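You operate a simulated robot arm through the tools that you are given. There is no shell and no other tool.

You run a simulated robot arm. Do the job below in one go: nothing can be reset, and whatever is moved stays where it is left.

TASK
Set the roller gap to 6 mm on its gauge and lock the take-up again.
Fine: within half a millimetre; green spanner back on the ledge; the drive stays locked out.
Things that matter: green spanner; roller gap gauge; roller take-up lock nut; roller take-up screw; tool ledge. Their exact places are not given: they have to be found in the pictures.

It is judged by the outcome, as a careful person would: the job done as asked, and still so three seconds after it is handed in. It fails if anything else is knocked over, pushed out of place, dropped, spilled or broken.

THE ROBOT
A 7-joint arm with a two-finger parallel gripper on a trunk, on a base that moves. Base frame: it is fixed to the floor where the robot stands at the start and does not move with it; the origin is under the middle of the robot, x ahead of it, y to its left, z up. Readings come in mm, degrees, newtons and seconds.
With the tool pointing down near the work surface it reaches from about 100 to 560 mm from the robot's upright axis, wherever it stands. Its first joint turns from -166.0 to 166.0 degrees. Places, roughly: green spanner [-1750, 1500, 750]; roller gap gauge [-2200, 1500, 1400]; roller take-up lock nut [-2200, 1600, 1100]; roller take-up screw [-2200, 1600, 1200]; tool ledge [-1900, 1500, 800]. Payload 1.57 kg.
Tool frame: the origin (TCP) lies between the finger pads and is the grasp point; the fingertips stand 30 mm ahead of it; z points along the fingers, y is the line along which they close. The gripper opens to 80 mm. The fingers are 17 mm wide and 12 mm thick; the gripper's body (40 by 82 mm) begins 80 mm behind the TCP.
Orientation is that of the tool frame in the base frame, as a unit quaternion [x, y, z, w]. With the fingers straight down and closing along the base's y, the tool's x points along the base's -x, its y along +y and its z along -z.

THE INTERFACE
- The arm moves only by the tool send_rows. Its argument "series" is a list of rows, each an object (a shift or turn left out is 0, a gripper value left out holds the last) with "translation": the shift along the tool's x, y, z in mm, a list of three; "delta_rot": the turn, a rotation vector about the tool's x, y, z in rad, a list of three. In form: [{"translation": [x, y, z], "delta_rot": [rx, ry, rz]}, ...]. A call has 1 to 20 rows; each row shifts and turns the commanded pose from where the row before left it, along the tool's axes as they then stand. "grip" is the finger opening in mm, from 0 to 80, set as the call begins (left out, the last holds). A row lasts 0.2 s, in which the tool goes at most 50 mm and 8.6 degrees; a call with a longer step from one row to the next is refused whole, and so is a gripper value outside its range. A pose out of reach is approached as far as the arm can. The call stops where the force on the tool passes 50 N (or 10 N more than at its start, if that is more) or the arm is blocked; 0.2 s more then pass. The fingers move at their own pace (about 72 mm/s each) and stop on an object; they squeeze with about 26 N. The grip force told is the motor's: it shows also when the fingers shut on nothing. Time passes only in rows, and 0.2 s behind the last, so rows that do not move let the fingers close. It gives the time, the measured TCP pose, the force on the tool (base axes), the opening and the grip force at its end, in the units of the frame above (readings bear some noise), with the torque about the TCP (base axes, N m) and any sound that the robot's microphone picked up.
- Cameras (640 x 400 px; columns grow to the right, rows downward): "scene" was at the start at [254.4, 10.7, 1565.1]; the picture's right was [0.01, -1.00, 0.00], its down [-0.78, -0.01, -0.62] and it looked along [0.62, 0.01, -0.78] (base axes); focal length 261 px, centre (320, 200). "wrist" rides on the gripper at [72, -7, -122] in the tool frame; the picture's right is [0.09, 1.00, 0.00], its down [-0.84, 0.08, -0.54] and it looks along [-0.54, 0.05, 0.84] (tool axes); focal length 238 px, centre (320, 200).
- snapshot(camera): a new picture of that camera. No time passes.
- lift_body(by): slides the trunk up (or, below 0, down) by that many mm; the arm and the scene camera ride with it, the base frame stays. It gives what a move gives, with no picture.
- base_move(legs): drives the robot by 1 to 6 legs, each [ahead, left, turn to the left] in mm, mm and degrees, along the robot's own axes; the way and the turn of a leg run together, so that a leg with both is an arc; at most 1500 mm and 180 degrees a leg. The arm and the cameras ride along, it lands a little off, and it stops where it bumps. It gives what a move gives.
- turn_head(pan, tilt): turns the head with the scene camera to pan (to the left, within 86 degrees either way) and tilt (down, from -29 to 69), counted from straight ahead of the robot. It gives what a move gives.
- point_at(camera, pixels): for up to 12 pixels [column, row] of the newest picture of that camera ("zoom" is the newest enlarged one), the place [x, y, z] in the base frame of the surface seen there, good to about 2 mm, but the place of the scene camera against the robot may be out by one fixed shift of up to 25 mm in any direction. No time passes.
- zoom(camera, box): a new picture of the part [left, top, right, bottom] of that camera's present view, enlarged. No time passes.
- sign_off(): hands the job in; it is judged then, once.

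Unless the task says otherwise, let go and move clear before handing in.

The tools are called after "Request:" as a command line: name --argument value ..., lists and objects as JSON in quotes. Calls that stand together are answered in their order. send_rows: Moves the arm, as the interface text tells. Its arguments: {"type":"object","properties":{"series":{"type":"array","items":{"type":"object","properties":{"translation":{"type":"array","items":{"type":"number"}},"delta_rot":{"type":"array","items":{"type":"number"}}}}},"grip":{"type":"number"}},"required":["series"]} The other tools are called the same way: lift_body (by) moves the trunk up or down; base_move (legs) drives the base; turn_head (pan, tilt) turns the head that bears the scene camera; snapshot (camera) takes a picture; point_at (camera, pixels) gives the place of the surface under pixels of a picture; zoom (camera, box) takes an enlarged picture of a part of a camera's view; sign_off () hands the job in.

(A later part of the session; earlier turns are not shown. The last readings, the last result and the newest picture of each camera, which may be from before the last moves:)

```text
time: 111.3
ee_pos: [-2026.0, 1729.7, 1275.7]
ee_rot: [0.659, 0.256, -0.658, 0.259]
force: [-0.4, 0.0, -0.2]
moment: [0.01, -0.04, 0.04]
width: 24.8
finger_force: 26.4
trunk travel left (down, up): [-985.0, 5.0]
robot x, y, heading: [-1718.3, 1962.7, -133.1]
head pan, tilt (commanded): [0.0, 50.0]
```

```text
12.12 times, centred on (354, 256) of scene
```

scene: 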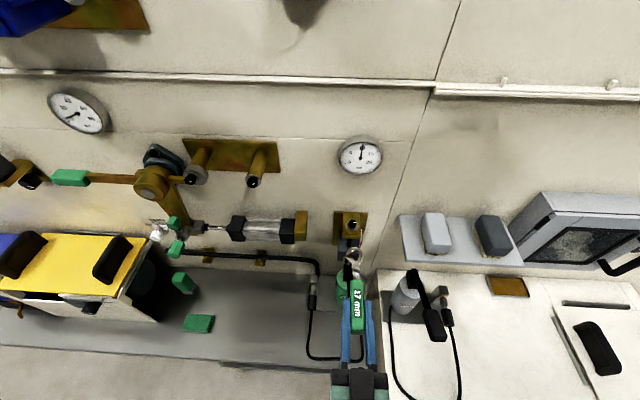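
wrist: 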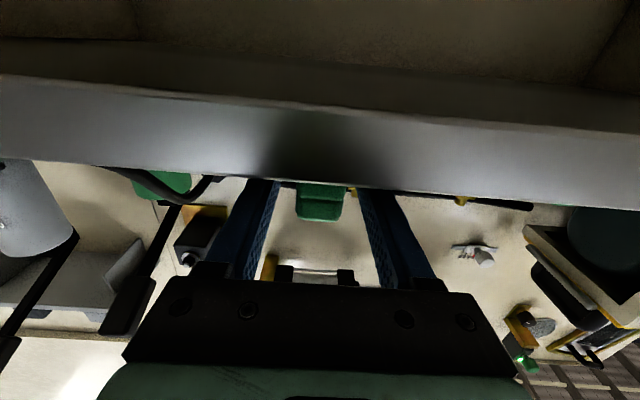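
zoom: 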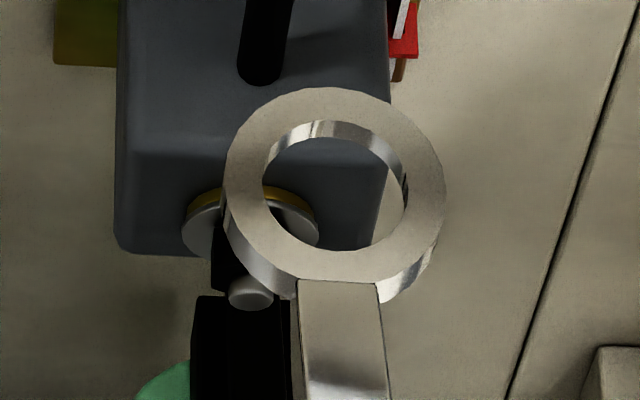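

Request:
point_at --camera "zoom" --pixels '[[245, 190], [425, 190], [335, 105], [335, 262], [265, 130], [405, 130], [265, 250], [405, 250], [335, 310], [250, 290]]'

Request:
zoom --camera "scene" --box '[332, 208, 376, 241]'

Request:
point_at --camera "zoom" --pixels '[[304, 178], [285, 152], [325, 152], [345, 180], [262, 180], [304, 200], [240, 215], [360, 215], [300, 260], [325, 180], [304, 165], [290, 340]]'

Request:
point_at --camera "zoom" --pixels '[[304, 178], [285, 152], [325, 152], [345, 180], [262, 180], [304, 200], [240, 215], [360, 215], [300, 260], [325, 180], [304, 165], [290, 340]]'

```text
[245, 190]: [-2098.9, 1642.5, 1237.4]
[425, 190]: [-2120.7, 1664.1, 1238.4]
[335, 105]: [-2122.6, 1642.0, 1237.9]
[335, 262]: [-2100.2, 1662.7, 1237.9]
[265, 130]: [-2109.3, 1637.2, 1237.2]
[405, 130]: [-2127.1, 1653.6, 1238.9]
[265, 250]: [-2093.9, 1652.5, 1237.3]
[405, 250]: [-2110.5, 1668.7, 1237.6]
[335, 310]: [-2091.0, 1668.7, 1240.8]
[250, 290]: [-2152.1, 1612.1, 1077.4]
```

```text
12.12 times, centred on (354, 224) of scene
```

zoom: 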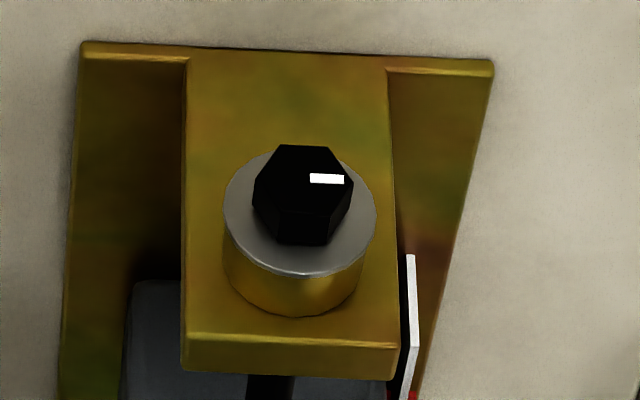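

```text
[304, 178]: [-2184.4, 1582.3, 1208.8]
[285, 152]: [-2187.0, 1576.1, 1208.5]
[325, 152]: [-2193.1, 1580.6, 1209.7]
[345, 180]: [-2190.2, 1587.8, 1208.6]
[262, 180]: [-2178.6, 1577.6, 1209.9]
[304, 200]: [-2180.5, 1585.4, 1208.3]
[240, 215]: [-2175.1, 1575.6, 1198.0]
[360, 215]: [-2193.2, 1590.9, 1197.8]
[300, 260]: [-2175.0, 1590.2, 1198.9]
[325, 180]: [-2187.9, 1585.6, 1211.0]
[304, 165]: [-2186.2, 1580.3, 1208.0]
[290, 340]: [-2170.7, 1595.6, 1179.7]
```

```text
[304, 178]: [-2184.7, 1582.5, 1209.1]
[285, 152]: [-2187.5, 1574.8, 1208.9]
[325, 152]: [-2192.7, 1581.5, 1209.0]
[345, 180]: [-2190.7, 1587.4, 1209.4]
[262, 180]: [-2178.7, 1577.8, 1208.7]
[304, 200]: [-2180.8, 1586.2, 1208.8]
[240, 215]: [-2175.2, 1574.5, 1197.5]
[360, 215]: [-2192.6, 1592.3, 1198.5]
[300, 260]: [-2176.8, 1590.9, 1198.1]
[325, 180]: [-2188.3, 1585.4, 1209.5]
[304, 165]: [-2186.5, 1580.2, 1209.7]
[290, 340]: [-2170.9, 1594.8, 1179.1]
```

The ring is directly in front: I need 102 mm toward the wall and essentially no sideways shift, with 20 mm height clearance. Advancing over the screw head.

Request:
send_rows --series '[{"translation": [0, 0.2, 15]}, {"translation": [0, 0.2, 15]}, {"translation": [0, 0.2, 15]}, {"translation": [0, 0.2, 15]}, {"translation": [0, 0.2, 15]}, {"translation": [0, 0.2, 15]}, {"translation": [0, 0.1, 12]}, {"translation": [0, 0, 0]}]'

Request:
zoom --camera "scene" --box '[332, 205, 376, 238]'

```text
time: 113.2
ee_pos: [-2099.4, 1659.5, 1274.7]
ee_rot: [0.659, 0.255, -0.659, 0.258]
force: [-0.2, -0.6, -1.6]
moment: [0.06, -0.08, 0.0]
width: 24.6
finger_force: 25.7
trunk travel left (down, up): [-985.0, 5.0]
robot x, y, heading: [-1718.5, 1964.1, -133.0]
head pan, tilt (commanded): [0.0, 50.0]
```

```text
12.12 times, centred on (354, 222) of scene
```

zoom: 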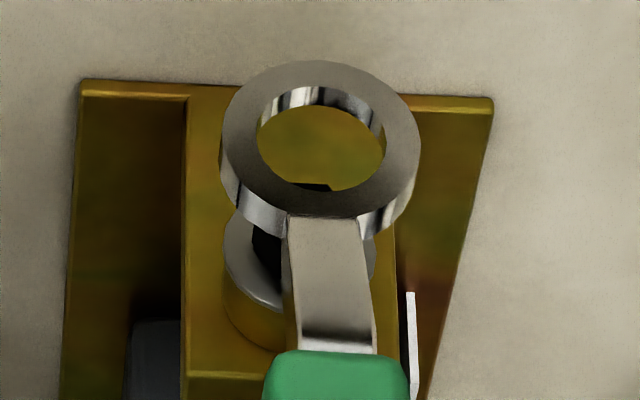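

Request:
point_at --camera "zoom" --pixels '[[240, 140], [402, 140], [320, 75], [320, 205], [260, 95], [385, 95], [265, 195], [385, 190]]'

Request:
point_at --camera "zoom" --pixels '[[240, 140], [402, 140], [320, 75], [320, 205], [260, 95], [385, 95], [265, 195], [385, 190]]'

```text
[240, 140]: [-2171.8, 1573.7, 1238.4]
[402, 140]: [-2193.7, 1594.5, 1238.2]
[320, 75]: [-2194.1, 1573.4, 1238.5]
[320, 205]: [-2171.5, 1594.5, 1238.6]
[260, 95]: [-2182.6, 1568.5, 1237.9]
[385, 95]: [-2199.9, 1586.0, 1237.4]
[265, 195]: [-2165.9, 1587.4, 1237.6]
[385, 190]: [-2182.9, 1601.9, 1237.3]
```

```text
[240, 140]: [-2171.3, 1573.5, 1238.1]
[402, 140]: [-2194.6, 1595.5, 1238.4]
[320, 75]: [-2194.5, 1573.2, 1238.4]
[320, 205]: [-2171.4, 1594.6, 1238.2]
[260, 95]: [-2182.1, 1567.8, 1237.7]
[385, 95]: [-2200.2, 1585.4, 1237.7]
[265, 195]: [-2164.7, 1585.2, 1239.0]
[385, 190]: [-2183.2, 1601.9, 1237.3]
```

The ring is centred sideways; it needs 2.3 mm more toward the wall. Then I'll lower slowly onto the hex.

Request:
send_rows --series '[{"translation": [0, 0, 2.3]}, {"translation": [8, 0, 0]}, {"translation": [8, 0, 0]}, {"translation": [3, 0, 0]}, {"translation": [2, 0, 0]}, {"translation": [2, 0, 0]}, {"translation": [0, 0, 0]}]'

Request:
zoom --camera "scene" --box '[332, 210, 376, 243]'

```text
time: 114.8
ee_pos: [-2101.3, 1658.2, 1250.7]
ee_rot: [0.659, 0.256, -0.658, 0.259]
force: [-0.1, -0.9, -0.9]
moment: [0.05, -0.06, 0.02]
width: 24.9
finger_force: 26.3
trunk travel left (down, up): [-985.0, 5.0]
robot x, y, heading: [-1717.3, 1966.6, -133.1]
head pan, tilt (commanded): [0.0, 50.0]
```

```text
12.12 times, centred on (354, 226) of scene
```

zoom: 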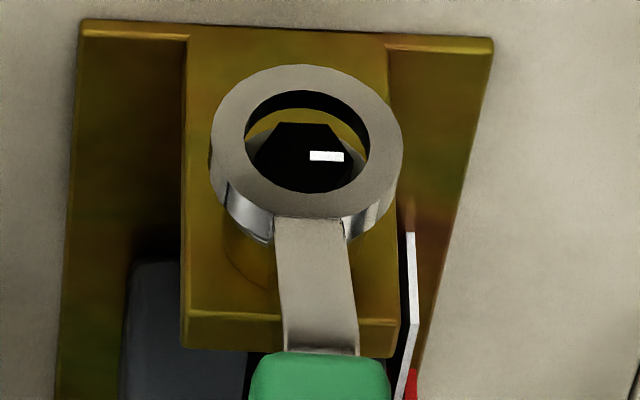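

Ring and hex are concentric in the picture (hex (304,157) within the hole centred (306,141)). Continuing down 6 mm in small steps.

Request:
send_rows --series '[{"translation": [1.5, 0, 0]}, {"translation": [1.5, 0, 0]}, {"translation": [1.5, 0, 0]}, {"translation": [1.5, 0, 0]}, {"translation": [0, 0, 0]}]'

Request:
zoom --camera "scene" --box '[332, 210, 376, 243]'

```text
time: 116.0
ee_pos: [-2100.9, 1657.9, 1248.0]
ee_rot: [-0.655, -0.255, 0.662, -0.26]
force: [-2.5, -1.5, 19.8]
moment: [0.15, -0.2, -0.07]
width: 24.7
finger_force: 25.9
trunk travel left (down, up): [-985.0, 5.0]
robot x, y, heading: [-1713.9, 1963.0, -133.1]
head pan, tilt (commanded): [0.0, 50.0]
```

```text
12.12 times, centred on (354, 226) of scene
```

zoom: 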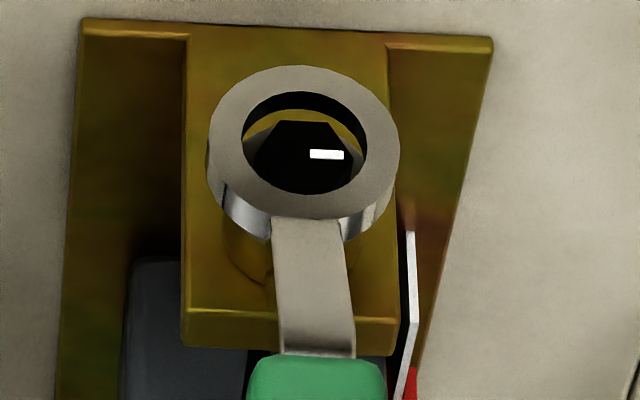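

Contact of ~20 N, but the small moment says it acts near the TCP, not at the ring. I'll ease up 2 mm and look around with both cameras.

Request:
send_rows --series '[{"translation": [-3, 0, 0]}, {"translation": [0, 0, 0]}]'

Request:
snapshot --camera "wrist"

Request:
snapshot --camera "scene"

```text
time: 116.5
ee_pos: [-2100.5, 1658.0, 1249.4]
ee_rot: [-0.657, -0.255, 0.661, -0.258]
force: [-6.7, -2.8, 13.9]
moment: [-0.39, 0.46, -0.03]
width: 24.7
finger_force: 26.1
trunk travel left (down, up): [-985.0, 5.0]
robot x, y, heading: [-1714.7, 1960.1, -133.3]
head pan, tilt (commanded): [0.0, 50.0]
```

```text
taken
```

wrist: 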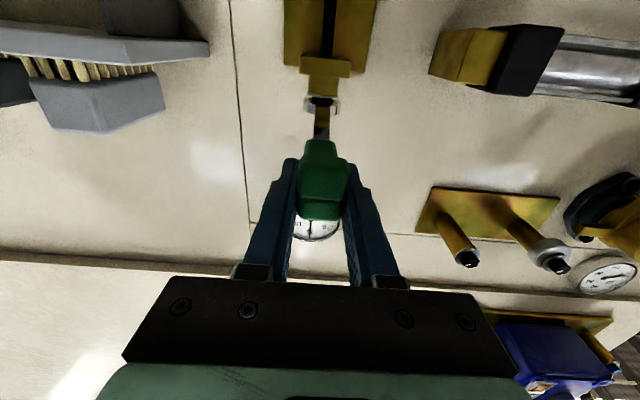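

```text
taken
```

scene: 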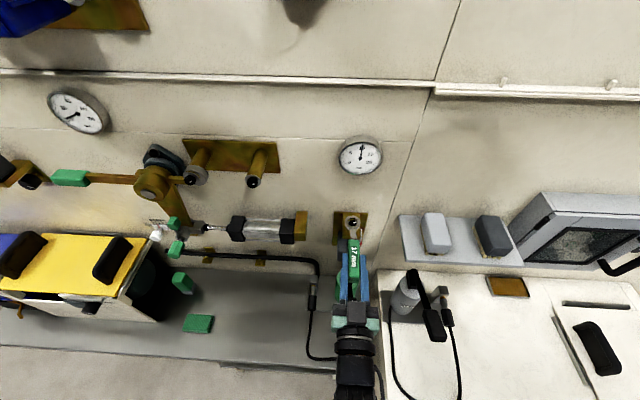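

The ring overlaps the hex by ~7 mm, like on the nut. I'll ease up the vertical load slightly and make a trial turn of ~17° clockwise (handle to the left), then read tick and gauge.

Request:
send_rows --series '[{"translation": [-1.5, 0, 0]}, {"translation": [0, 6.3, 0.16], "delta_rot": [0.05, 0, 0]}, {"translation": [0, 6.3, 0.16], "delta_rot": [0.05, 0, 0]}, {"translation": [0, 6.3, 0.16], "delta_rot": [0.05, 0, 0]}, {"translation": [0, 6.3, 0.16], "delta_rot": [0.05, 0, 0]}, {"translation": [0, 6.3, 0.16], "delta_rot": [0.05, 0, 0]}, {"translation": [0, 6.3, 0.16], "delta_rot": [0.05, 0, 0]}, {"translation": [0, 0, 0]}]'

Request:
zoom --camera "scene" --box '[332, 210, 376, 243]'

Request:
zoom --camera "scene" --box '[334, 130, 388, 180]'

```text
time: 118.3
ee_pos: [-2078.8, 1626.3, 1249.7]
ee_rot: [0.691, 0.156, -0.688, 0.158]
force: [-0.1, 0.0, 6.2]
moment: [-0.01, 0.15, 0.03]
width: 24.9
finger_force: 25.9
trunk travel left (down, up): [-985.0, 5.0]
robot x, y, heading: [-1718.4, 1962.6, -133.1]
head pan, tilt (commanded): [0.0, 50.0]
```

```text
12.12 times, centred on (354, 226) of scene
```

zoom: 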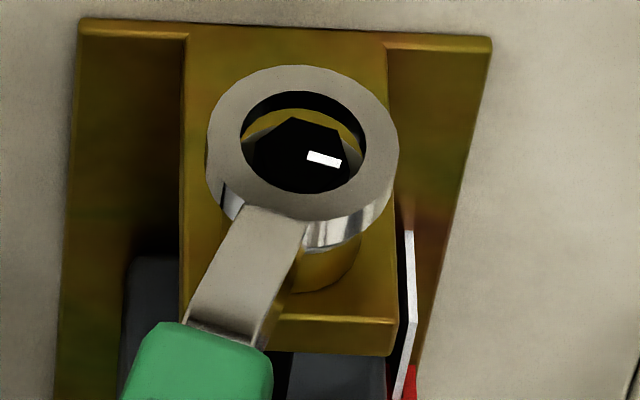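

```text
8.00 times, centred on (361, 155) of scene
```

zoom: 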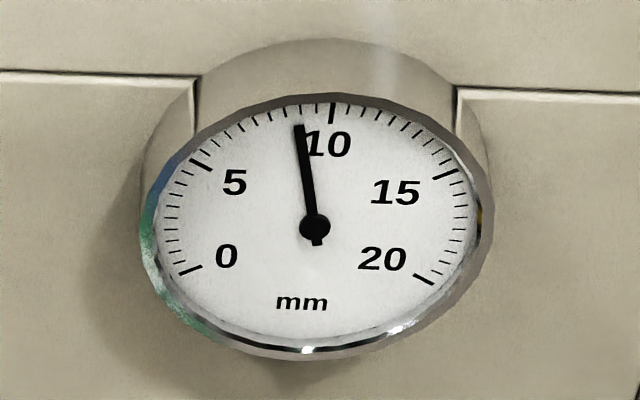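

A clear result: 17° clockwise took the gauge from ~10 to ~9 mm. I'll zoom closer for a precise reading.

Request:
zoom --camera "scene" --box '[342, 138, 376, 162]'

```text
16.00 times, centred on (359, 150) of scene
```

zoom: 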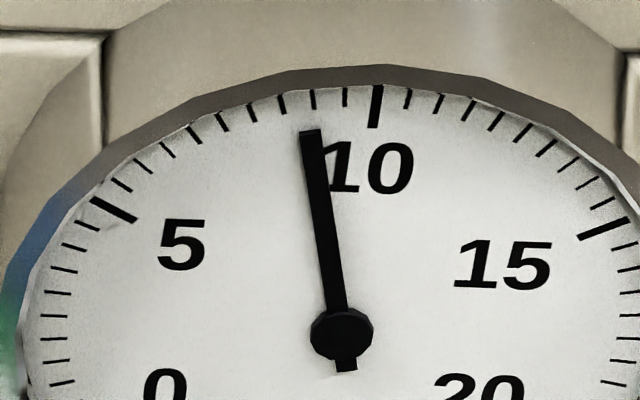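

Correcting for parallax, the gauge now reads about 9.1 mm, so roughly 0.05 mm per degree; clockwise is the right way. I'll turn another ~20° clockwise and re-read.

Request:
send_rows --series '[{"translation": [0, 6.3, 0.16], "delta_rot": [0.05, 0, 0]}, {"translation": [0, 6.3, 0.16], "delta_rot": [0.05, 0, 0]}, {"translation": [0, 6.3, 0.16], "delta_rot": [0.05, 0, 0]}, {"translation": [0, 6.3, 0.16], "delta_rot": [0.05, 0, 0]}, {"translation": [0, 6.3, 0.16], "delta_rot": [0.05, 0, 0]}, {"translation": [0, 6.3, 0.16], "delta_rot": [0.05, 0, 0]}, {"translation": [0, 6.3, 0.16], "delta_rot": [0.05, 0, 0]}, {"translation": [0, 0, 0]}]'

Request:
zoom --camera "scene" --box '[332, 210, 376, 243]'

Request:
zoom --camera "scene" --box '[334, 130, 388, 180]'

```text
time: 120.2
ee_pos: [-2068.7, 1585.5, 1250.5]
ee_rot: [0.707, 0.033, -0.706, 0.035]
force: [4.9, -0.6, 0.9]
moment: [0.02, -0.32, 0.28]
width: 24.6
finger_force: 25.9
trunk travel left (down, up): [-985.0, 5.0]
robot x, y, heading: [-1717.8, 1963.2, -133.2]
head pan, tilt (commanded): [0.0, 50.0]
```

```text
12.12 times, centred on (354, 226) of scene
```

zoom: 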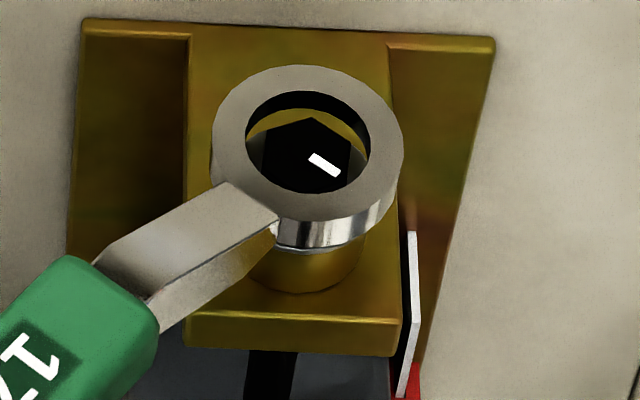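

```text
8.00 times, centred on (361, 155) of scene
```

zoom: 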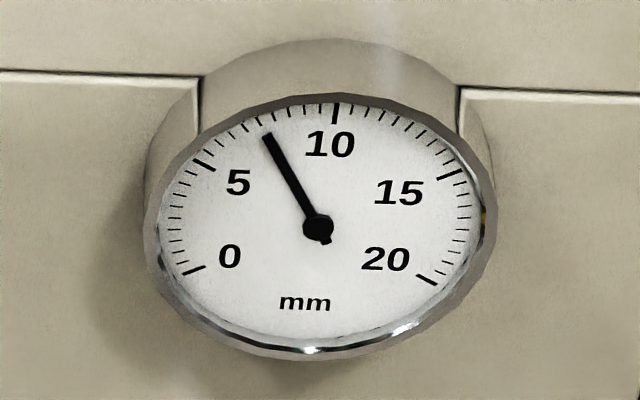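

Gauge ≈ 8.0 mm (0.054 mm per degree). About 36° more is needed, so I'll lift the ring off, swing back 60°, and re-seat.

Request:
send_rows --series '[{"translation": [-3, 0, 0]}, {"translation": [-5, 0, 0]}, {"translation": [-6, 0, 0]}, {"translation": [0, 0, 0]}]'

Request:
zoom --camera "scene" --box '[332, 210, 376, 243]'

```text
time: 121.2
ee_pos: [-2068.7, 1585.2, 1264.4]
ee_rot: [0.707, 0.034, -0.705, 0.036]
force: [-0.1, -0.7, -0.7]
moment: [-0.05, -0.04, -0.02]
width: 24.6
finger_force: 26.5
trunk travel left (down, up): [-985.0, 5.0]
robot x, y, heading: [-1719.5, 1960.1, -132.9]
head pan, tilt (commanded): [0.0, 50.0]
```

```text
12.12 times, centred on (354, 226) of scene
```

zoom: 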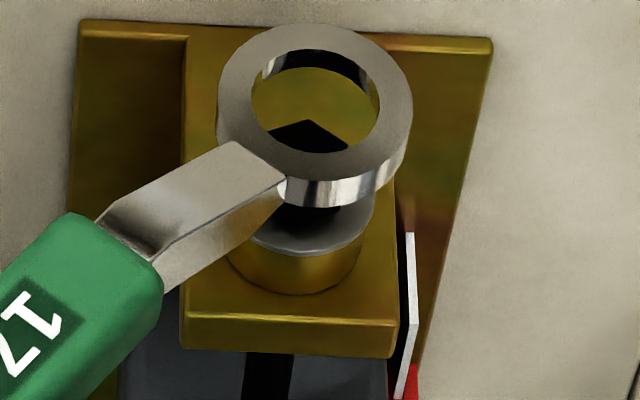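

Free of the hex. Swinging the handle 60° back (to the right) about the screw axis.

Request:
send_rows --series '[{"translation": [0, -13.17, 0.69], "delta_rot": [-0.1047, 0, 0]}, {"translation": [0, -13.17, 0.69], "delta_rot": [-0.1047, 0, 0]}, {"translation": [0, -13.17, 0.69], "delta_rot": [-0.1047, 0, 0]}, {"translation": [0, -13.17, 0.69], "delta_rot": [-0.1047, 0, 0]}, {"translation": [0, -13.17, 0.69], "delta_rot": [-0.1047, 0, 0]}, {"translation": [0, -13.17, 0.69], "delta_rot": [-0.1047, 0, 0]}, {"translation": [0, -13.17, 0.69], "delta_rot": [-0.1047, 0, 0]}, {"translation": [0, -13.17, 0.69], "delta_rot": [-0.1047, 0, 0]}, {"translation": [0, -13.17, 0.69], "delta_rot": [-0.1047, 0, 0]}, {"translation": [0, -13.17, 0.69], "delta_rot": [-0.1047, 0, 0]}, {"translation": [0, 0, 0]}]'

Request:
zoom --camera "scene" --box '[332, 210, 376, 243]'

Request:
zoom --camera "scene" --box '[334, 130, 388, 180]'

```text
time: 123.5
ee_pos: [-2142.1, 1687.1, 1264.6]
ee_rot: [-0.595, -0.382, 0.595, -0.383]
force: [-0.3, -0.5, -1.3]
moment: [0.01, 0.0, 0.02]
width: 24.7
finger_force: 25.6
trunk travel left (down, up): [-985.0, 5.0]
robot x, y, heading: [-1720.9, 1964.7, -133.1]
head pan, tilt (commanded): [0.0, 50.0]
```

```text
12.12 times, centred on (354, 226) of scene
```

zoom: 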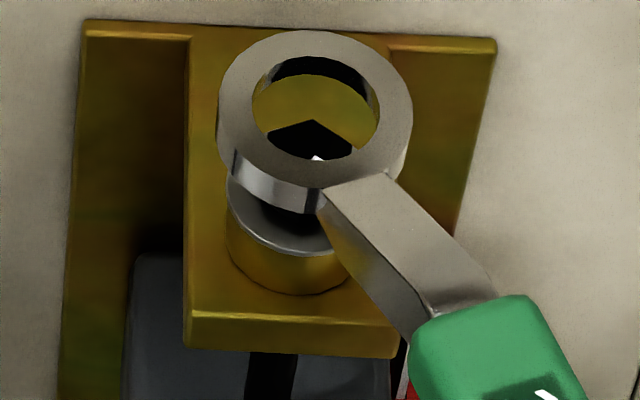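

```text
8.00 times, centred on (361, 155) of scene
```

zoom: 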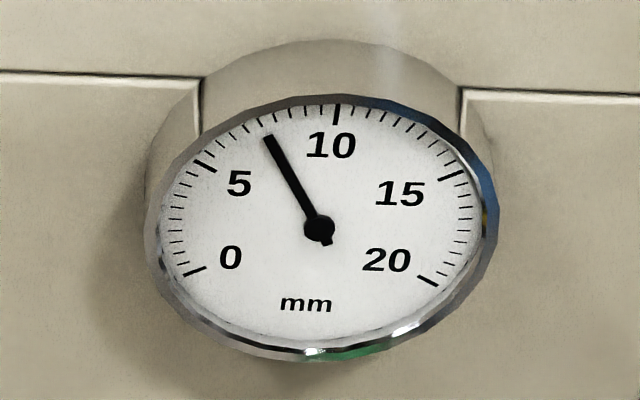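

Gauge still 8.0. After the swing the ring seems ~1 mm off toward the robot; I'll measure its centre before lowering.

Request:
zoom --camera "scene" --box '[332, 210, 376, 243]'

Request:
point_at --camera "zoom" --pixels '[[235, 110], [397, 110], [315, 42], [300, 170], [255, 60], [380, 60], [260, 160], [380, 150], [310, 130], [300, 245], [240, 215], [290, 335]]'

Request:
point_at --camera "zoom" --pixels '[[235, 110], [397, 110], [315, 42], [300, 170], [255, 60], [380, 60], [260, 160], [380, 150], [310, 130], [300, 245], [240, 215], [290, 335]]'

```text
12.12 times, centred on (354, 226) of scene
```

zoom: 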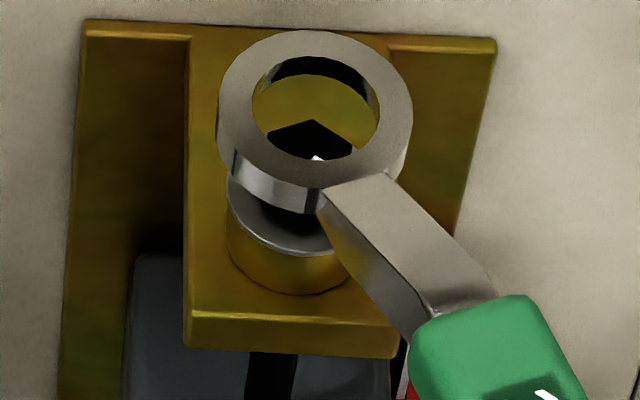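

```text
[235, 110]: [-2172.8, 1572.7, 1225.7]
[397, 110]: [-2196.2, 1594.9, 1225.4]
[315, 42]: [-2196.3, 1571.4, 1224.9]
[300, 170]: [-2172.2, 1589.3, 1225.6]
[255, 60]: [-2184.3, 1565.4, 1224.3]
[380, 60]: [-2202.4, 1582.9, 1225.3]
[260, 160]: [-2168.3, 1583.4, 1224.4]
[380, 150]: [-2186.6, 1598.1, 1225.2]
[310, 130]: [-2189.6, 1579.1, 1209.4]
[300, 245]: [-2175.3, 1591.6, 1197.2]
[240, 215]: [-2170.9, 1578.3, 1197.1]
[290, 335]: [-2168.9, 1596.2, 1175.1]
```

```text
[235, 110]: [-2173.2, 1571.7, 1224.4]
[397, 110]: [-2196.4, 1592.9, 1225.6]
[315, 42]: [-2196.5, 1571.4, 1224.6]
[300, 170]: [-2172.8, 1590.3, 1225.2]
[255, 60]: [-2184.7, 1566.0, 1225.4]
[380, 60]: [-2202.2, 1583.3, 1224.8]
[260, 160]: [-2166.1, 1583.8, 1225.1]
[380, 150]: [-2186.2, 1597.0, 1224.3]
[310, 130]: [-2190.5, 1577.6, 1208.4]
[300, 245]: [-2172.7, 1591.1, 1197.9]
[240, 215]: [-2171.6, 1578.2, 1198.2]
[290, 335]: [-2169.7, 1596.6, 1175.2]
```

By measurement the ring centre is within ~0.5 mm of the hex centre. A half-millimetre nudge and lower it back on.

Request:
send_rows --series '[{"translation": [4, -0.4, 0.5]}, {"translation": [4, 0, 0]}, {"translation": [2, 0, 0]}, {"translation": [2, 0, 0]}, {"translation": [1.5, 0, 0]}, {"translation": [0, 0, 0]}]'

Request:
zoom --camera "scene" --box '[332, 210, 376, 243]'

```text
time: 125.0
ee_pos: [-2143.1, 1686.3, 1251.2]
ee_rot: [-0.594, -0.38, 0.596, -0.384]
force: [-4.9, -3.4, 7.5]
moment: [0.05, 0.02, -0.12]
width: 24.5
finger_force: 25.9
trunk travel left (down, up): [-985.0, 5.0]
robot x, y, heading: [-1716.6, 1962.5, -133.0]
head pan, tilt (commanded): [0.0, 50.0]
```

```text
12.12 times, centred on (354, 226) of scene
```

zoom: 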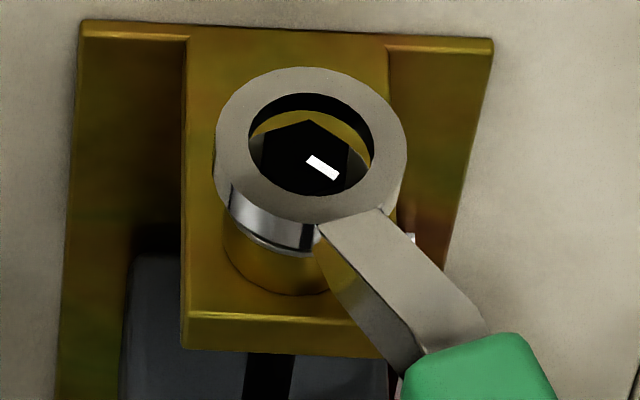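

Seated again (tick still at same angle). Turning clockwise 28°, then reading the gauge.

Request:
send_rows --series '[{"translation": [0.3, 6.3, 0.16], "delta_rot": [0.05, 0, 0]}, {"translation": [0.3, 6.3, 0.16], "delta_rot": [0.05, 0, 0]}, {"translation": [0, 6.3, 0.16], "delta_rot": [0.05, 0, 0]}, {"translation": [0, 6.3, 0.16], "delta_rot": [0.05, 0, 0]}, {"translation": [0, 6.3, 0.16], "delta_rot": [0.05, 0, 0]}, {"translation": [0, 6.3, 0.16], "delta_rot": [0.05, 0, 0]}, {"translation": [0, 6.3, 0.16], "delta_rot": [0.05, 0, 0]}, {"translation": [0, 6.3, 0.16], "delta_rot": [0.05, 0, 0]}, {"translation": [0, 6.3, 0.16], "delta_rot": [0.05, 0, 0]}, {"translation": [0, 0, 0]}]'

Request:
zoom --camera "scene" --box '[332, 210, 376, 243]'

Request:
zoom --camera "scene" --box '[334, 130, 388, 180]'

```text
time: 127.2
ee_pos: [-2099.7, 1654.2, 1251.3]
ee_rot: [-0.664, -0.24, 0.666, -0.242]
force: [-5.8, -1.2, 13.2]
moment: [-0.07, 0.18, -0.19]
width: 24.6
finger_force: 26.4
trunk travel left (down, up): [-985.0, 5.0]
robot x, y, heading: [-1718.2, 1962.6, -133.3]
head pan, tilt (commanded): [0.0, 50.0]
```

```text
12.12 times, centred on (354, 226) of scene
```

zoom: 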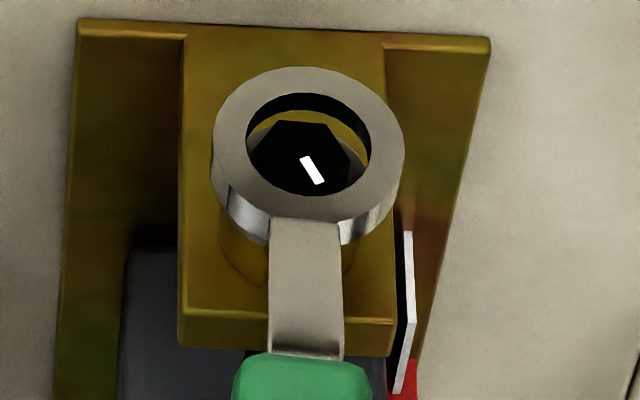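

```text
8.00 times, centred on (361, 155) of scene
```

zoom: 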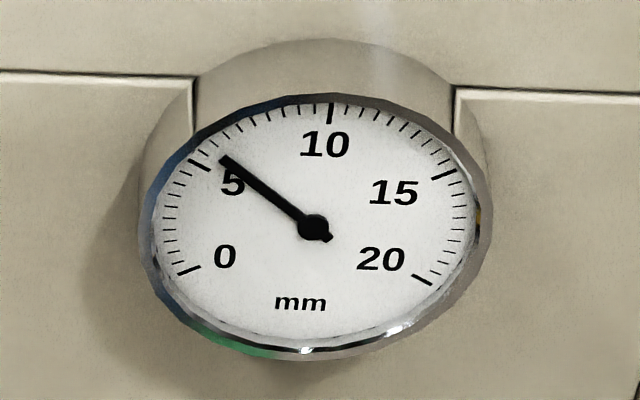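

Gauge ≈ 6.45 mm. About 8° more is needed; I'll turn 6° and then re-read carefully.

Request:
send_rows --series '[{"translation": [0, 6.9, 0.19], "delta_rot": [0.055, 0, 0]}, {"translation": [0, 6.9, 0.19], "delta_rot": [0.055, 0, 0]}, {"translation": [0, 0, 0]}, {"translation": [0, 0, 0]}]'

Request:
zoom --camera "scene" --box '[334, 130, 388, 180]'

Request:
zoom --camera "scene" --box '[342, 140, 376, 164]'

```text
time: 128.2
ee_pos: [-2089.8, 1642.5, 1252.3]
ee_rot: [-0.677, -0.202, 0.677, -0.205]
force: [-9.5, -2.9, 10.8]
moment: [-0.27, 0.47, -0.05]
width: 24.5
finger_force: 25.8
trunk travel left (down, up): [-985.0, 5.0]
robot x, y, heading: [-1718.4, 1962.5, -132.9]
head pan, tilt (commanded): [0.0, 50.0]
```

```text
8.00 times, centred on (361, 155) of scene
```

zoom: 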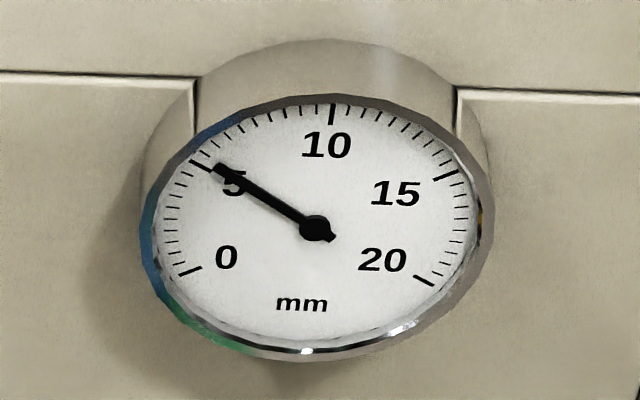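

```text
16.00 times, centred on (359, 152) of scene
```

zoom: 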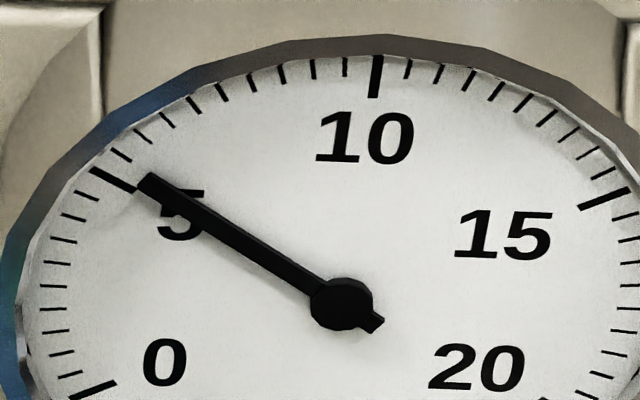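

Parallax-corrected reading is ≈ 6.03 mm. I'll lift the spanner off the screw, back away, and later verify with the camera level with the gauge.

Request:
send_rows --series '[{"translation": [-3, 0, 0]}, {"translation": [-5, 0, 0]}, {"translation": [-7, 0, 0]}, {"translation": [-8, 0, 0]}, {"translation": [-5, 0, 0]}, {"translation": [0, 0, -15], "delta_rot": [-0.05, 0, 0]}, {"translation": [0, 0, -20], "delta_rot": [-0.05, 0, 0]}, {"translation": [0, 0, -20], "delta_rot": [-0.05, 0, 0]}, {"translation": [0, 0, -20], "delta_rot": [-0.05, 0, 0]}, {"translation": [0, 0, -20]}, {"translation": [0, 0, 0]}]'

Request:
snapshot --camera "scene"

Request:
zoom --camera "scene" --box '[342, 140, 376, 164]'

```text
time: 130.6
ee_pos: [-2016.6, 1700.8, 1277.0]
ee_rot: [0.654, 0.269, -0.653, 0.271]
force: [0.4, 0.1, -1.0]
moment: [0.0, -0.03, 0.0]
width: 24.6
finger_force: 26.4
trunk travel left (down, up): [-985.0, 5.0]
robot x, y, heading: [-1717.0, 1961.9, -133.0]
head pan, tilt (commanded): [0.0, 50.0]
```

```text
taken
```

scene: 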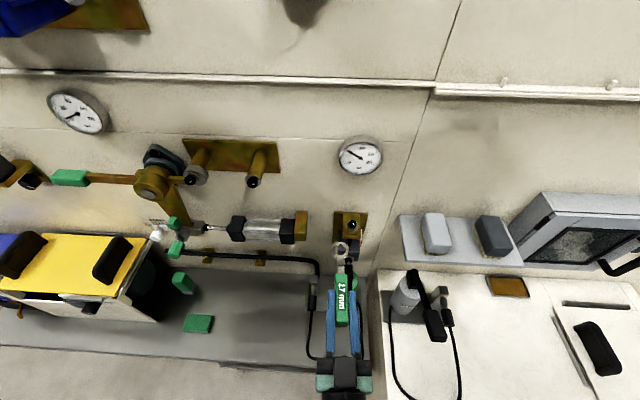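

```text
16.00 times, centred on (359, 152) of scene
```

zoom: 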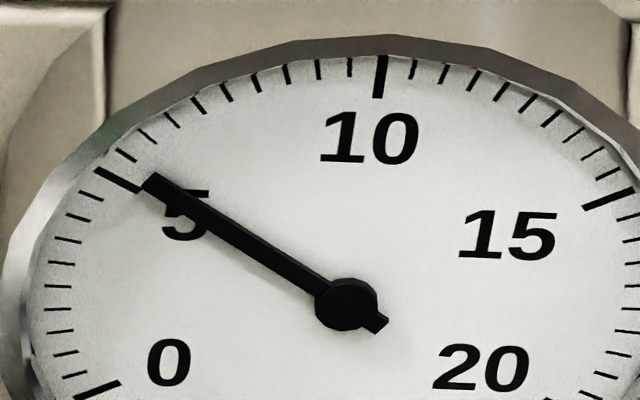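

Reading holds at ≈ 6.05. Now I'll move the base back left 120 mm and lower the trunk to put the spanner on the ledge for re-gripping.

Request:
base_move --legs '[[0, 120, 0]]'

Request:
lift_body --by -260

Request:
turn_head --pan -20 --tilt 20

Request:
snapshot --camera "scene"

```text
time: 131.8
ee_pos: [-1931.8, 1620.0, 1277.4]
ee_rot: [0.654, 0.269, -0.653, 0.271]
force: [-0.3, 0.8, -2.0]
moment: [-0.01, 0.01, -0.02]
width: 24.5
finger_force: 26.1
trunk travel left (down, up): [-985.0, 5.0]
robot x, y, heading: [-1632.1, 1882.7, -133.3]
head pan, tilt (commanded): [0.0, 50.0]
```

```text
time: 134.5
ee_pos: [-1932.1, 1621.2, 1017.5]
ee_rot: [0.654, 0.269, -0.653, 0.271]
force: [0.4, 0.3, -0.7]
moment: [0.01, -0.02, -0.01]
width: 24.7
finger_force: 26.1
trunk travel left (down, up): [-725.0, 265.0]
robot x, y, heading: [-1630.8, 1882.4, -133.3]
head pan, tilt (commanded): [0.0, 50.0]
```

```text
time: 135.4
ee_pos: [-1931.1, 1620.1, 1017.6]
ee_rot: [0.654, 0.269, -0.653, 0.271]
force: [0.1, 0.4, -2.2]
moment: [0.03, 0.0, -0.01]
width: 24.8
finger_force: 26.0
trunk travel left (down, up): [-725.0, 265.0]
robot x, y, heading: [-1628.6, 1883.5, -133.2]
head pan, tilt (commanded): [-20.0, 20.0]
```

```text
taken
```

scene: 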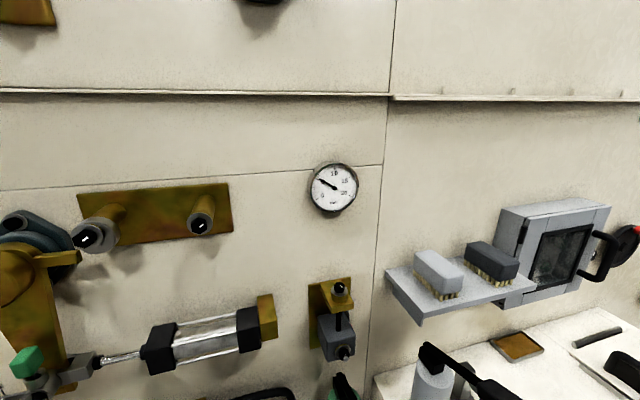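

Request:
zoom --camera "scene" --box '[305, 158, 363, 217]'

Request:
zoom --camera "scene" --box '[310, 272, 366, 372]'

```text
6.78 times, centred on (334, 188) of scene
```

zoom: 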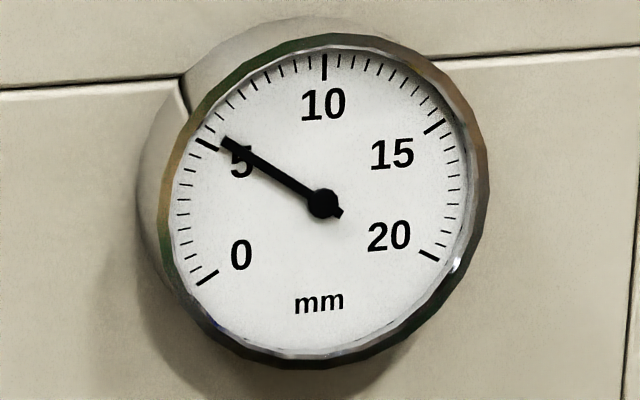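

```text
4.00 times, centred on (338, 322) of scene
```

zoom: 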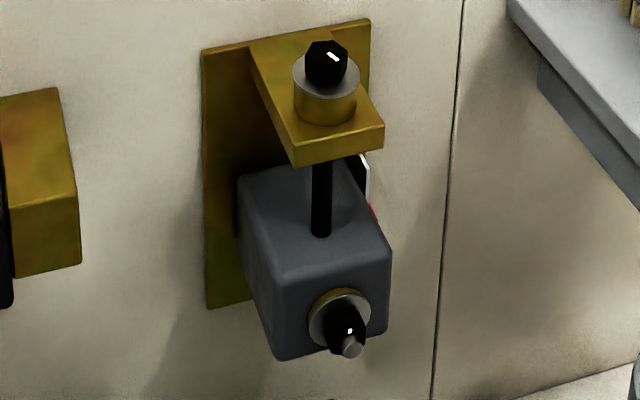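

The bezel and hub show the dial sweeps 240°, so my parallax correction was wrong: the level view reads about 5.3 mm, so I overshot. I'll zoom for a precise reading before going back to the screw.

Request:
zoom --camera "scene" --box '[312, 166, 352, 194]'

```text
14.29 times, centred on (332, 180) of scene
```

zoom: 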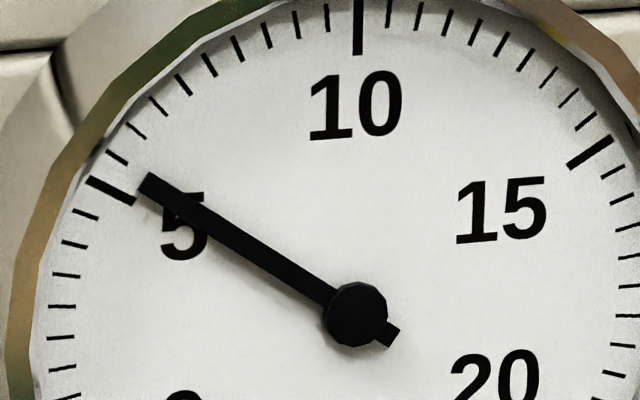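

The reading is ≈ 5.4 mm, so I must turn back about 9° counter-clockwise. I still hold the spanner end-on; raising the trunk and returning over the screw.

Request:
lift_body --by 260

Request:
send_rows --series '[{"translation": [0, -18, 0]}, {"translation": [0, -18, 0]}, {"translation": [0, -18, 0]}, {"translation": [0, -18, 0]}, {"translation": [0, -18, 0]}, {"translation": [0, -18, 0]}, {"translation": [0, -19, 0]}, {"translation": [0, 0, 16]}, {"translation": [0, 0, 16]}, {"translation": [0, 0, 16]}, {"translation": [0, 0, 16]}, {"translation": [0, 0, 0], "delta_rot": [0.05, 0, 0]}, {"translation": [0, 0, 0], "delta_rot": [0.05, 0, 0]}, {"translation": [0, 0, 0], "delta_rot": [0.05, 0, 0]}, {"translation": [0, 0, 0], "delta_rot": [0.05, 0, 0]}, {"translation": [0, 0, 0]}]'

Request:
turn_head --pan -10 --tilt 48

Request:
snapshot --camera "scene"

```text
time: 138.1
ee_pos: [-1931.0, 1619.8, 1277.4]
ee_rot: [0.654, 0.267, -0.653, 0.271]
force: [-0.3, 0.0, -1.4]
moment: [0.03, -0.01, 0.01]
width: 24.7
finger_force: 25.9
trunk travel left (down, up): [-985.0, 5.0]
robot x, y, heading: [-1633.1, 1884.0, -133.5]
head pan, tilt (commanded): [-20.0, 20.0]
```

```text
time: 141.5
ee_pos: [-2065.5, 1665.2, 1277.3]
ee_rot: [0.678, 0.202, -0.677, 0.204]
force: [0.0, 0.0, -0.5]
moment: [0.06, -0.05, 0.03]
width: 24.7
finger_force: 25.9
trunk travel left (down, up): [-985.0, 5.0]
robot x, y, heading: [-1636.0, 1876.7, -133.7]
head pan, tilt (commanded): [-20.0, 20.0]
```

```text
time: 142.4
ee_pos: [-2065.3, 1664.7, 1277.4]
ee_rot: [0.678, 0.202, -0.677, 0.204]
force: [-0.2, 0.1, -0.8]
moment: [-0.03, -0.03, -0.02]
width: 24.5
finger_force: 25.7
trunk travel left (down, up): [-985.0, 5.0]
robot x, y, heading: [-1632.7, 1880.1, -133.4]
head pan, tilt (commanded): [-10.0, 48.0]
```

```text
taken
```

scene: 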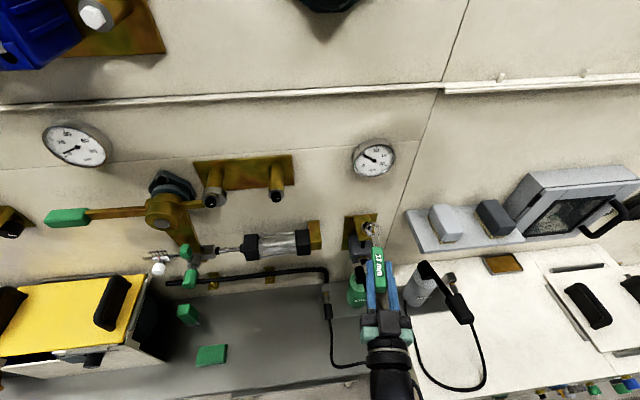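

Request:
send_rows --series '[{"translation": [0, 2.7, 16]}, {"translation": [0, 2.7, 16]}, {"translation": [0, 0, 0]}]'

Request:
zoom --camera "scene" --box '[342, 205, 386, 238]'

```text
time: 143.2
ee_pos: [-2089.6, 1641.9, 1276.6]
ee_rot: [0.678, 0.201, -0.677, 0.203]
force: [0.6, -0.9, -1.8]
moment: [0.03, 0.0, 0.0]
width: 24.8
finger_force: 25.8
trunk travel left (down, up): [-985.0, 5.0]
robot x, y, heading: [-1630.5, 1880.9, -133.3]
head pan, tilt (commanded): [-10.0, 48.0]
```

```text
12.12 times, centred on (364, 222) of scene
```

zoom: 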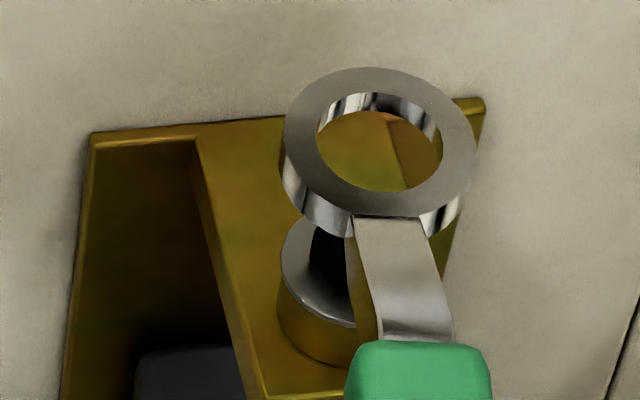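

Request:
point_at --camera "zoom" --pixels '[[300, 145], [455, 145], [378, 80], [372, 205], [320, 95], [445, 185], [440, 100], [310, 185], [320, 250], [300, 255], [345, 310], [325, 240]]'

Request:
point_at --camera "zoom" --pixels '[[300, 145], [455, 145], [378, 80], [372, 205], [320, 95], [445, 185], [440, 100], [310, 185], [320, 250], [300, 255], [345, 310], [325, 240]]'

```text
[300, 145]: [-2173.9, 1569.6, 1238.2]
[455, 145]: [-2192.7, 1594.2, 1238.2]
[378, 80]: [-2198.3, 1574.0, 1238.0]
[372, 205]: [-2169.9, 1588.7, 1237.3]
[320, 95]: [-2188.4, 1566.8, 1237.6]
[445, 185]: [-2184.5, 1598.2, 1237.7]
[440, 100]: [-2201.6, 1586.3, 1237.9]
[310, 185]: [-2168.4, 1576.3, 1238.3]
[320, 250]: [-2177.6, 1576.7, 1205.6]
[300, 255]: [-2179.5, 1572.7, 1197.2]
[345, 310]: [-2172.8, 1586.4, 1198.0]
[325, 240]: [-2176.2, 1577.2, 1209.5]
```

```text
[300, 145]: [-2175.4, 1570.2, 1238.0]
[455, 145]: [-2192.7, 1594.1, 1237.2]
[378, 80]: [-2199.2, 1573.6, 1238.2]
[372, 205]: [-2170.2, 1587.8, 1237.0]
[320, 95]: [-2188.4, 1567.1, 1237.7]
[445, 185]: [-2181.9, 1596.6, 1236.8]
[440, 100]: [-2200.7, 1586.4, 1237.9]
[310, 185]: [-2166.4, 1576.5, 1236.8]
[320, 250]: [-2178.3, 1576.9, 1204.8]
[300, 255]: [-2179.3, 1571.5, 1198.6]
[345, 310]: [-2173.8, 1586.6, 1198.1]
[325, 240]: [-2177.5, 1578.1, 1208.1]
```

Ring centre is ~1 mm from the hex centre. Small correction, then lowering onto the hex.

Request:
send_rows --series '[{"translation": [6, -0.8, -0.5]}, {"translation": [7, 0, 0]}, {"translation": [6, 0, 0]}, {"translation": [3, 0, 0]}, {"translation": [0, 0, 0]}]'

Request:
zoom --camera "scene" --box '[342, 210, 386, 243]'

```text
time: 144.4
ee_pos: [-2089.7, 1642.6, 1255.2]
ee_rot: [0.678, 0.202, -0.677, 0.204]
force: [0.3, 0.5, -1.7]
moment: [0.0, -0.01, 0.03]
width: 24.4
finger_force: 25.4
trunk travel left (down, up): [-985.0, 5.0]
robot x, y, heading: [-1631.9, 1880.6, -133.2]
head pan, tilt (commanded): [-10.0, 48.0]
```

```text
12.12 times, centred on (364, 226) of scene
```

zoom: 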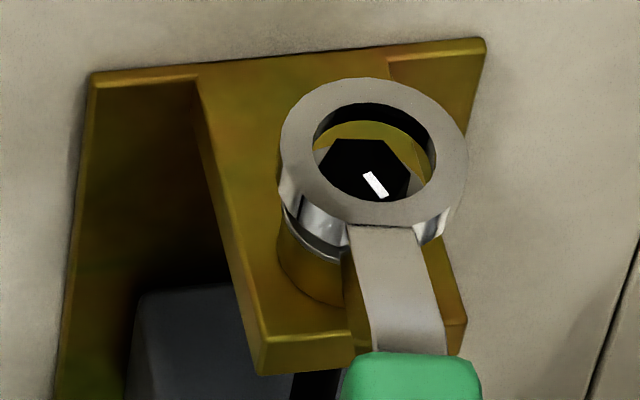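

Seen through the ring, the hex centre (365,172) sits ~1.4 mm left of the ring centre. I'll shift left 1.4 mm and lower.

Request:
send_rows --series '[{"translation": [0, 1.4, -0.2]}, {"translation": [2, 0, 0]}, {"translation": [1.5, 0, 0]}, {"translation": [1.5, 0, 0]}, {"translation": [0, 0, 0]}]'

Request:
zoom --camera "scene" --box '[342, 210, 386, 243]'

```text
time: 145.6
ee_pos: [-2088.2, 1641.5, 1250.4]
ee_rot: [-0.676, -0.202, 0.678, -0.205]
force: [-1.3, -1.4, 4.8]
moment: [0.12, -0.15, -0.07]
width: 24.7
finger_force: 26.2
trunk travel left (down, up): [-985.0, 5.0]
robot x, y, heading: [-1633.9, 1883.0, -133.3]
head pan, tilt (commanded): [-10.0, 48.0]
```

```text
12.12 times, centred on (364, 226) of scene
```

zoom: 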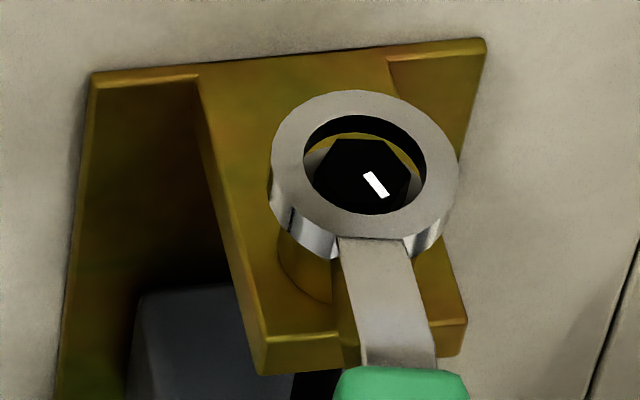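

Seated on the hex. Turning counter-clockwise ~6° first and checking gauge and tick (slack may take some).

Request:
send_rows --series '[{"translation": [0.5, -6.3, 0.16], "delta_rot": [-0.05, 0, 0]}, {"translation": [0.3, -6.3, 0.16], "delta_rot": [-0.05, 0, 0]}, {"translation": [0, 0, 0]}]'

Request:
zoom --camera "scene" --box '[342, 210, 386, 243]'

Request:
zoom --camera "scene" --box '[348, 134, 400, 182]'

```text
time: 146.4
ee_pos: [-2095.3, 1652.3, 1250.7]
ee_rot: [-0.664, -0.236, 0.668, -0.239]
force: [-1.9, -4.3, 14.6]
moment: [-0.23, 0.19, 0.05]
width: 24.7
finger_force: 26.1
trunk travel left (down, up): [-985.0, 5.0]
robot x, y, heading: [-1631.9, 1879.9, -133.2]
head pan, tilt (commanded): [-10.0, 48.0]
```

```text
12.12 times, centred on (364, 226) of scene
```

zoom: 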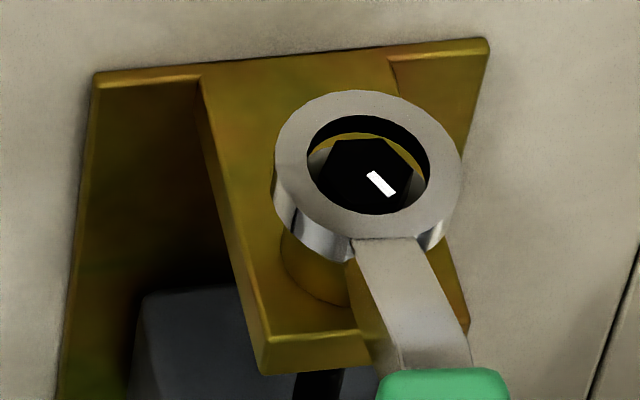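

```text
8.33 times, centred on (374, 158) of scene
```

zoom: 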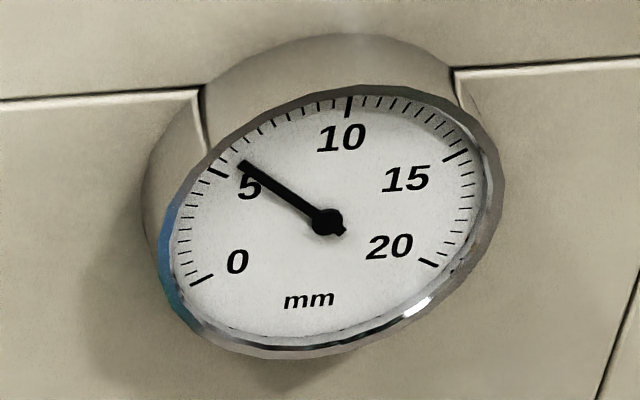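

Request:
zoom --camera "scene" --box '[352, 140, 388, 164]'

```text
16.00 times, centred on (370, 152) of scene
```

zoom: 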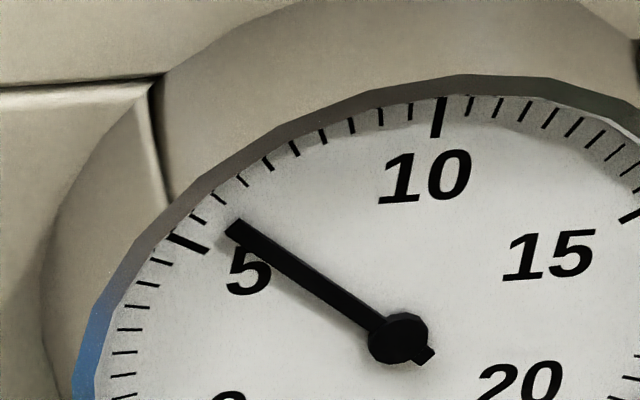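

Reading is ≈ 5.8 mm. A further ~2.6° counter-clockwise should bring it to 6.0.

Request:
send_rows --series '[{"translation": [0, -2.9, 0.05], "delta_rot": [-0.023, 0, 0]}, {"translation": [0, -2.9, 0.05], "delta_rot": [-0.023, 0, 0]}, {"translation": [0, 0, 0]}, {"translation": [0, 0, 0]}]'

Request:
zoom --camera "scene" --box '[348, 134, 400, 182]'

Request:
zoom --camera "scene" --box '[352, 140, 388, 164]'

```text
time: 147.4
ee_pos: [-2099.6, 1655.7, 1251.4]
ee_rot: [-0.659, -0.252, 0.661, -0.254]
force: [-3.8, -4.8, 14.3]
moment: [-0.21, 0.21, -0.06]
width: 24.4
finger_force: 25.9
trunk travel left (down, up): [-985.0, 5.0]
robot x, y, heading: [-1625.9, 1878.0, -133.3]
head pan, tilt (commanded): [-10.0, 48.0]
```

```text
8.33 times, centred on (374, 158) of scene
```

zoom: 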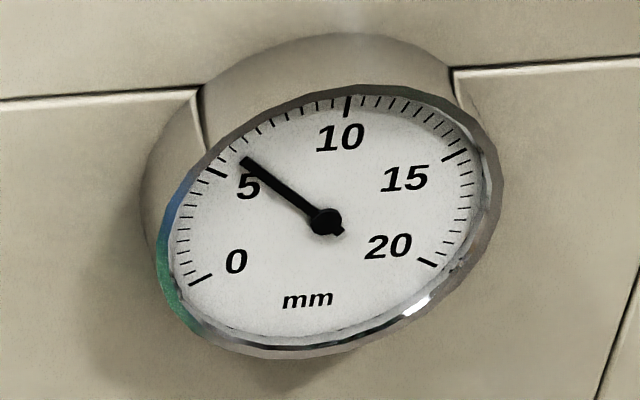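

```text
16.00 times, centred on (370, 152) of scene
```

zoom: 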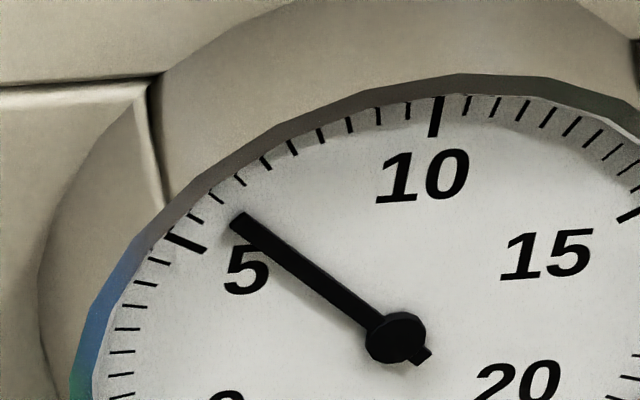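

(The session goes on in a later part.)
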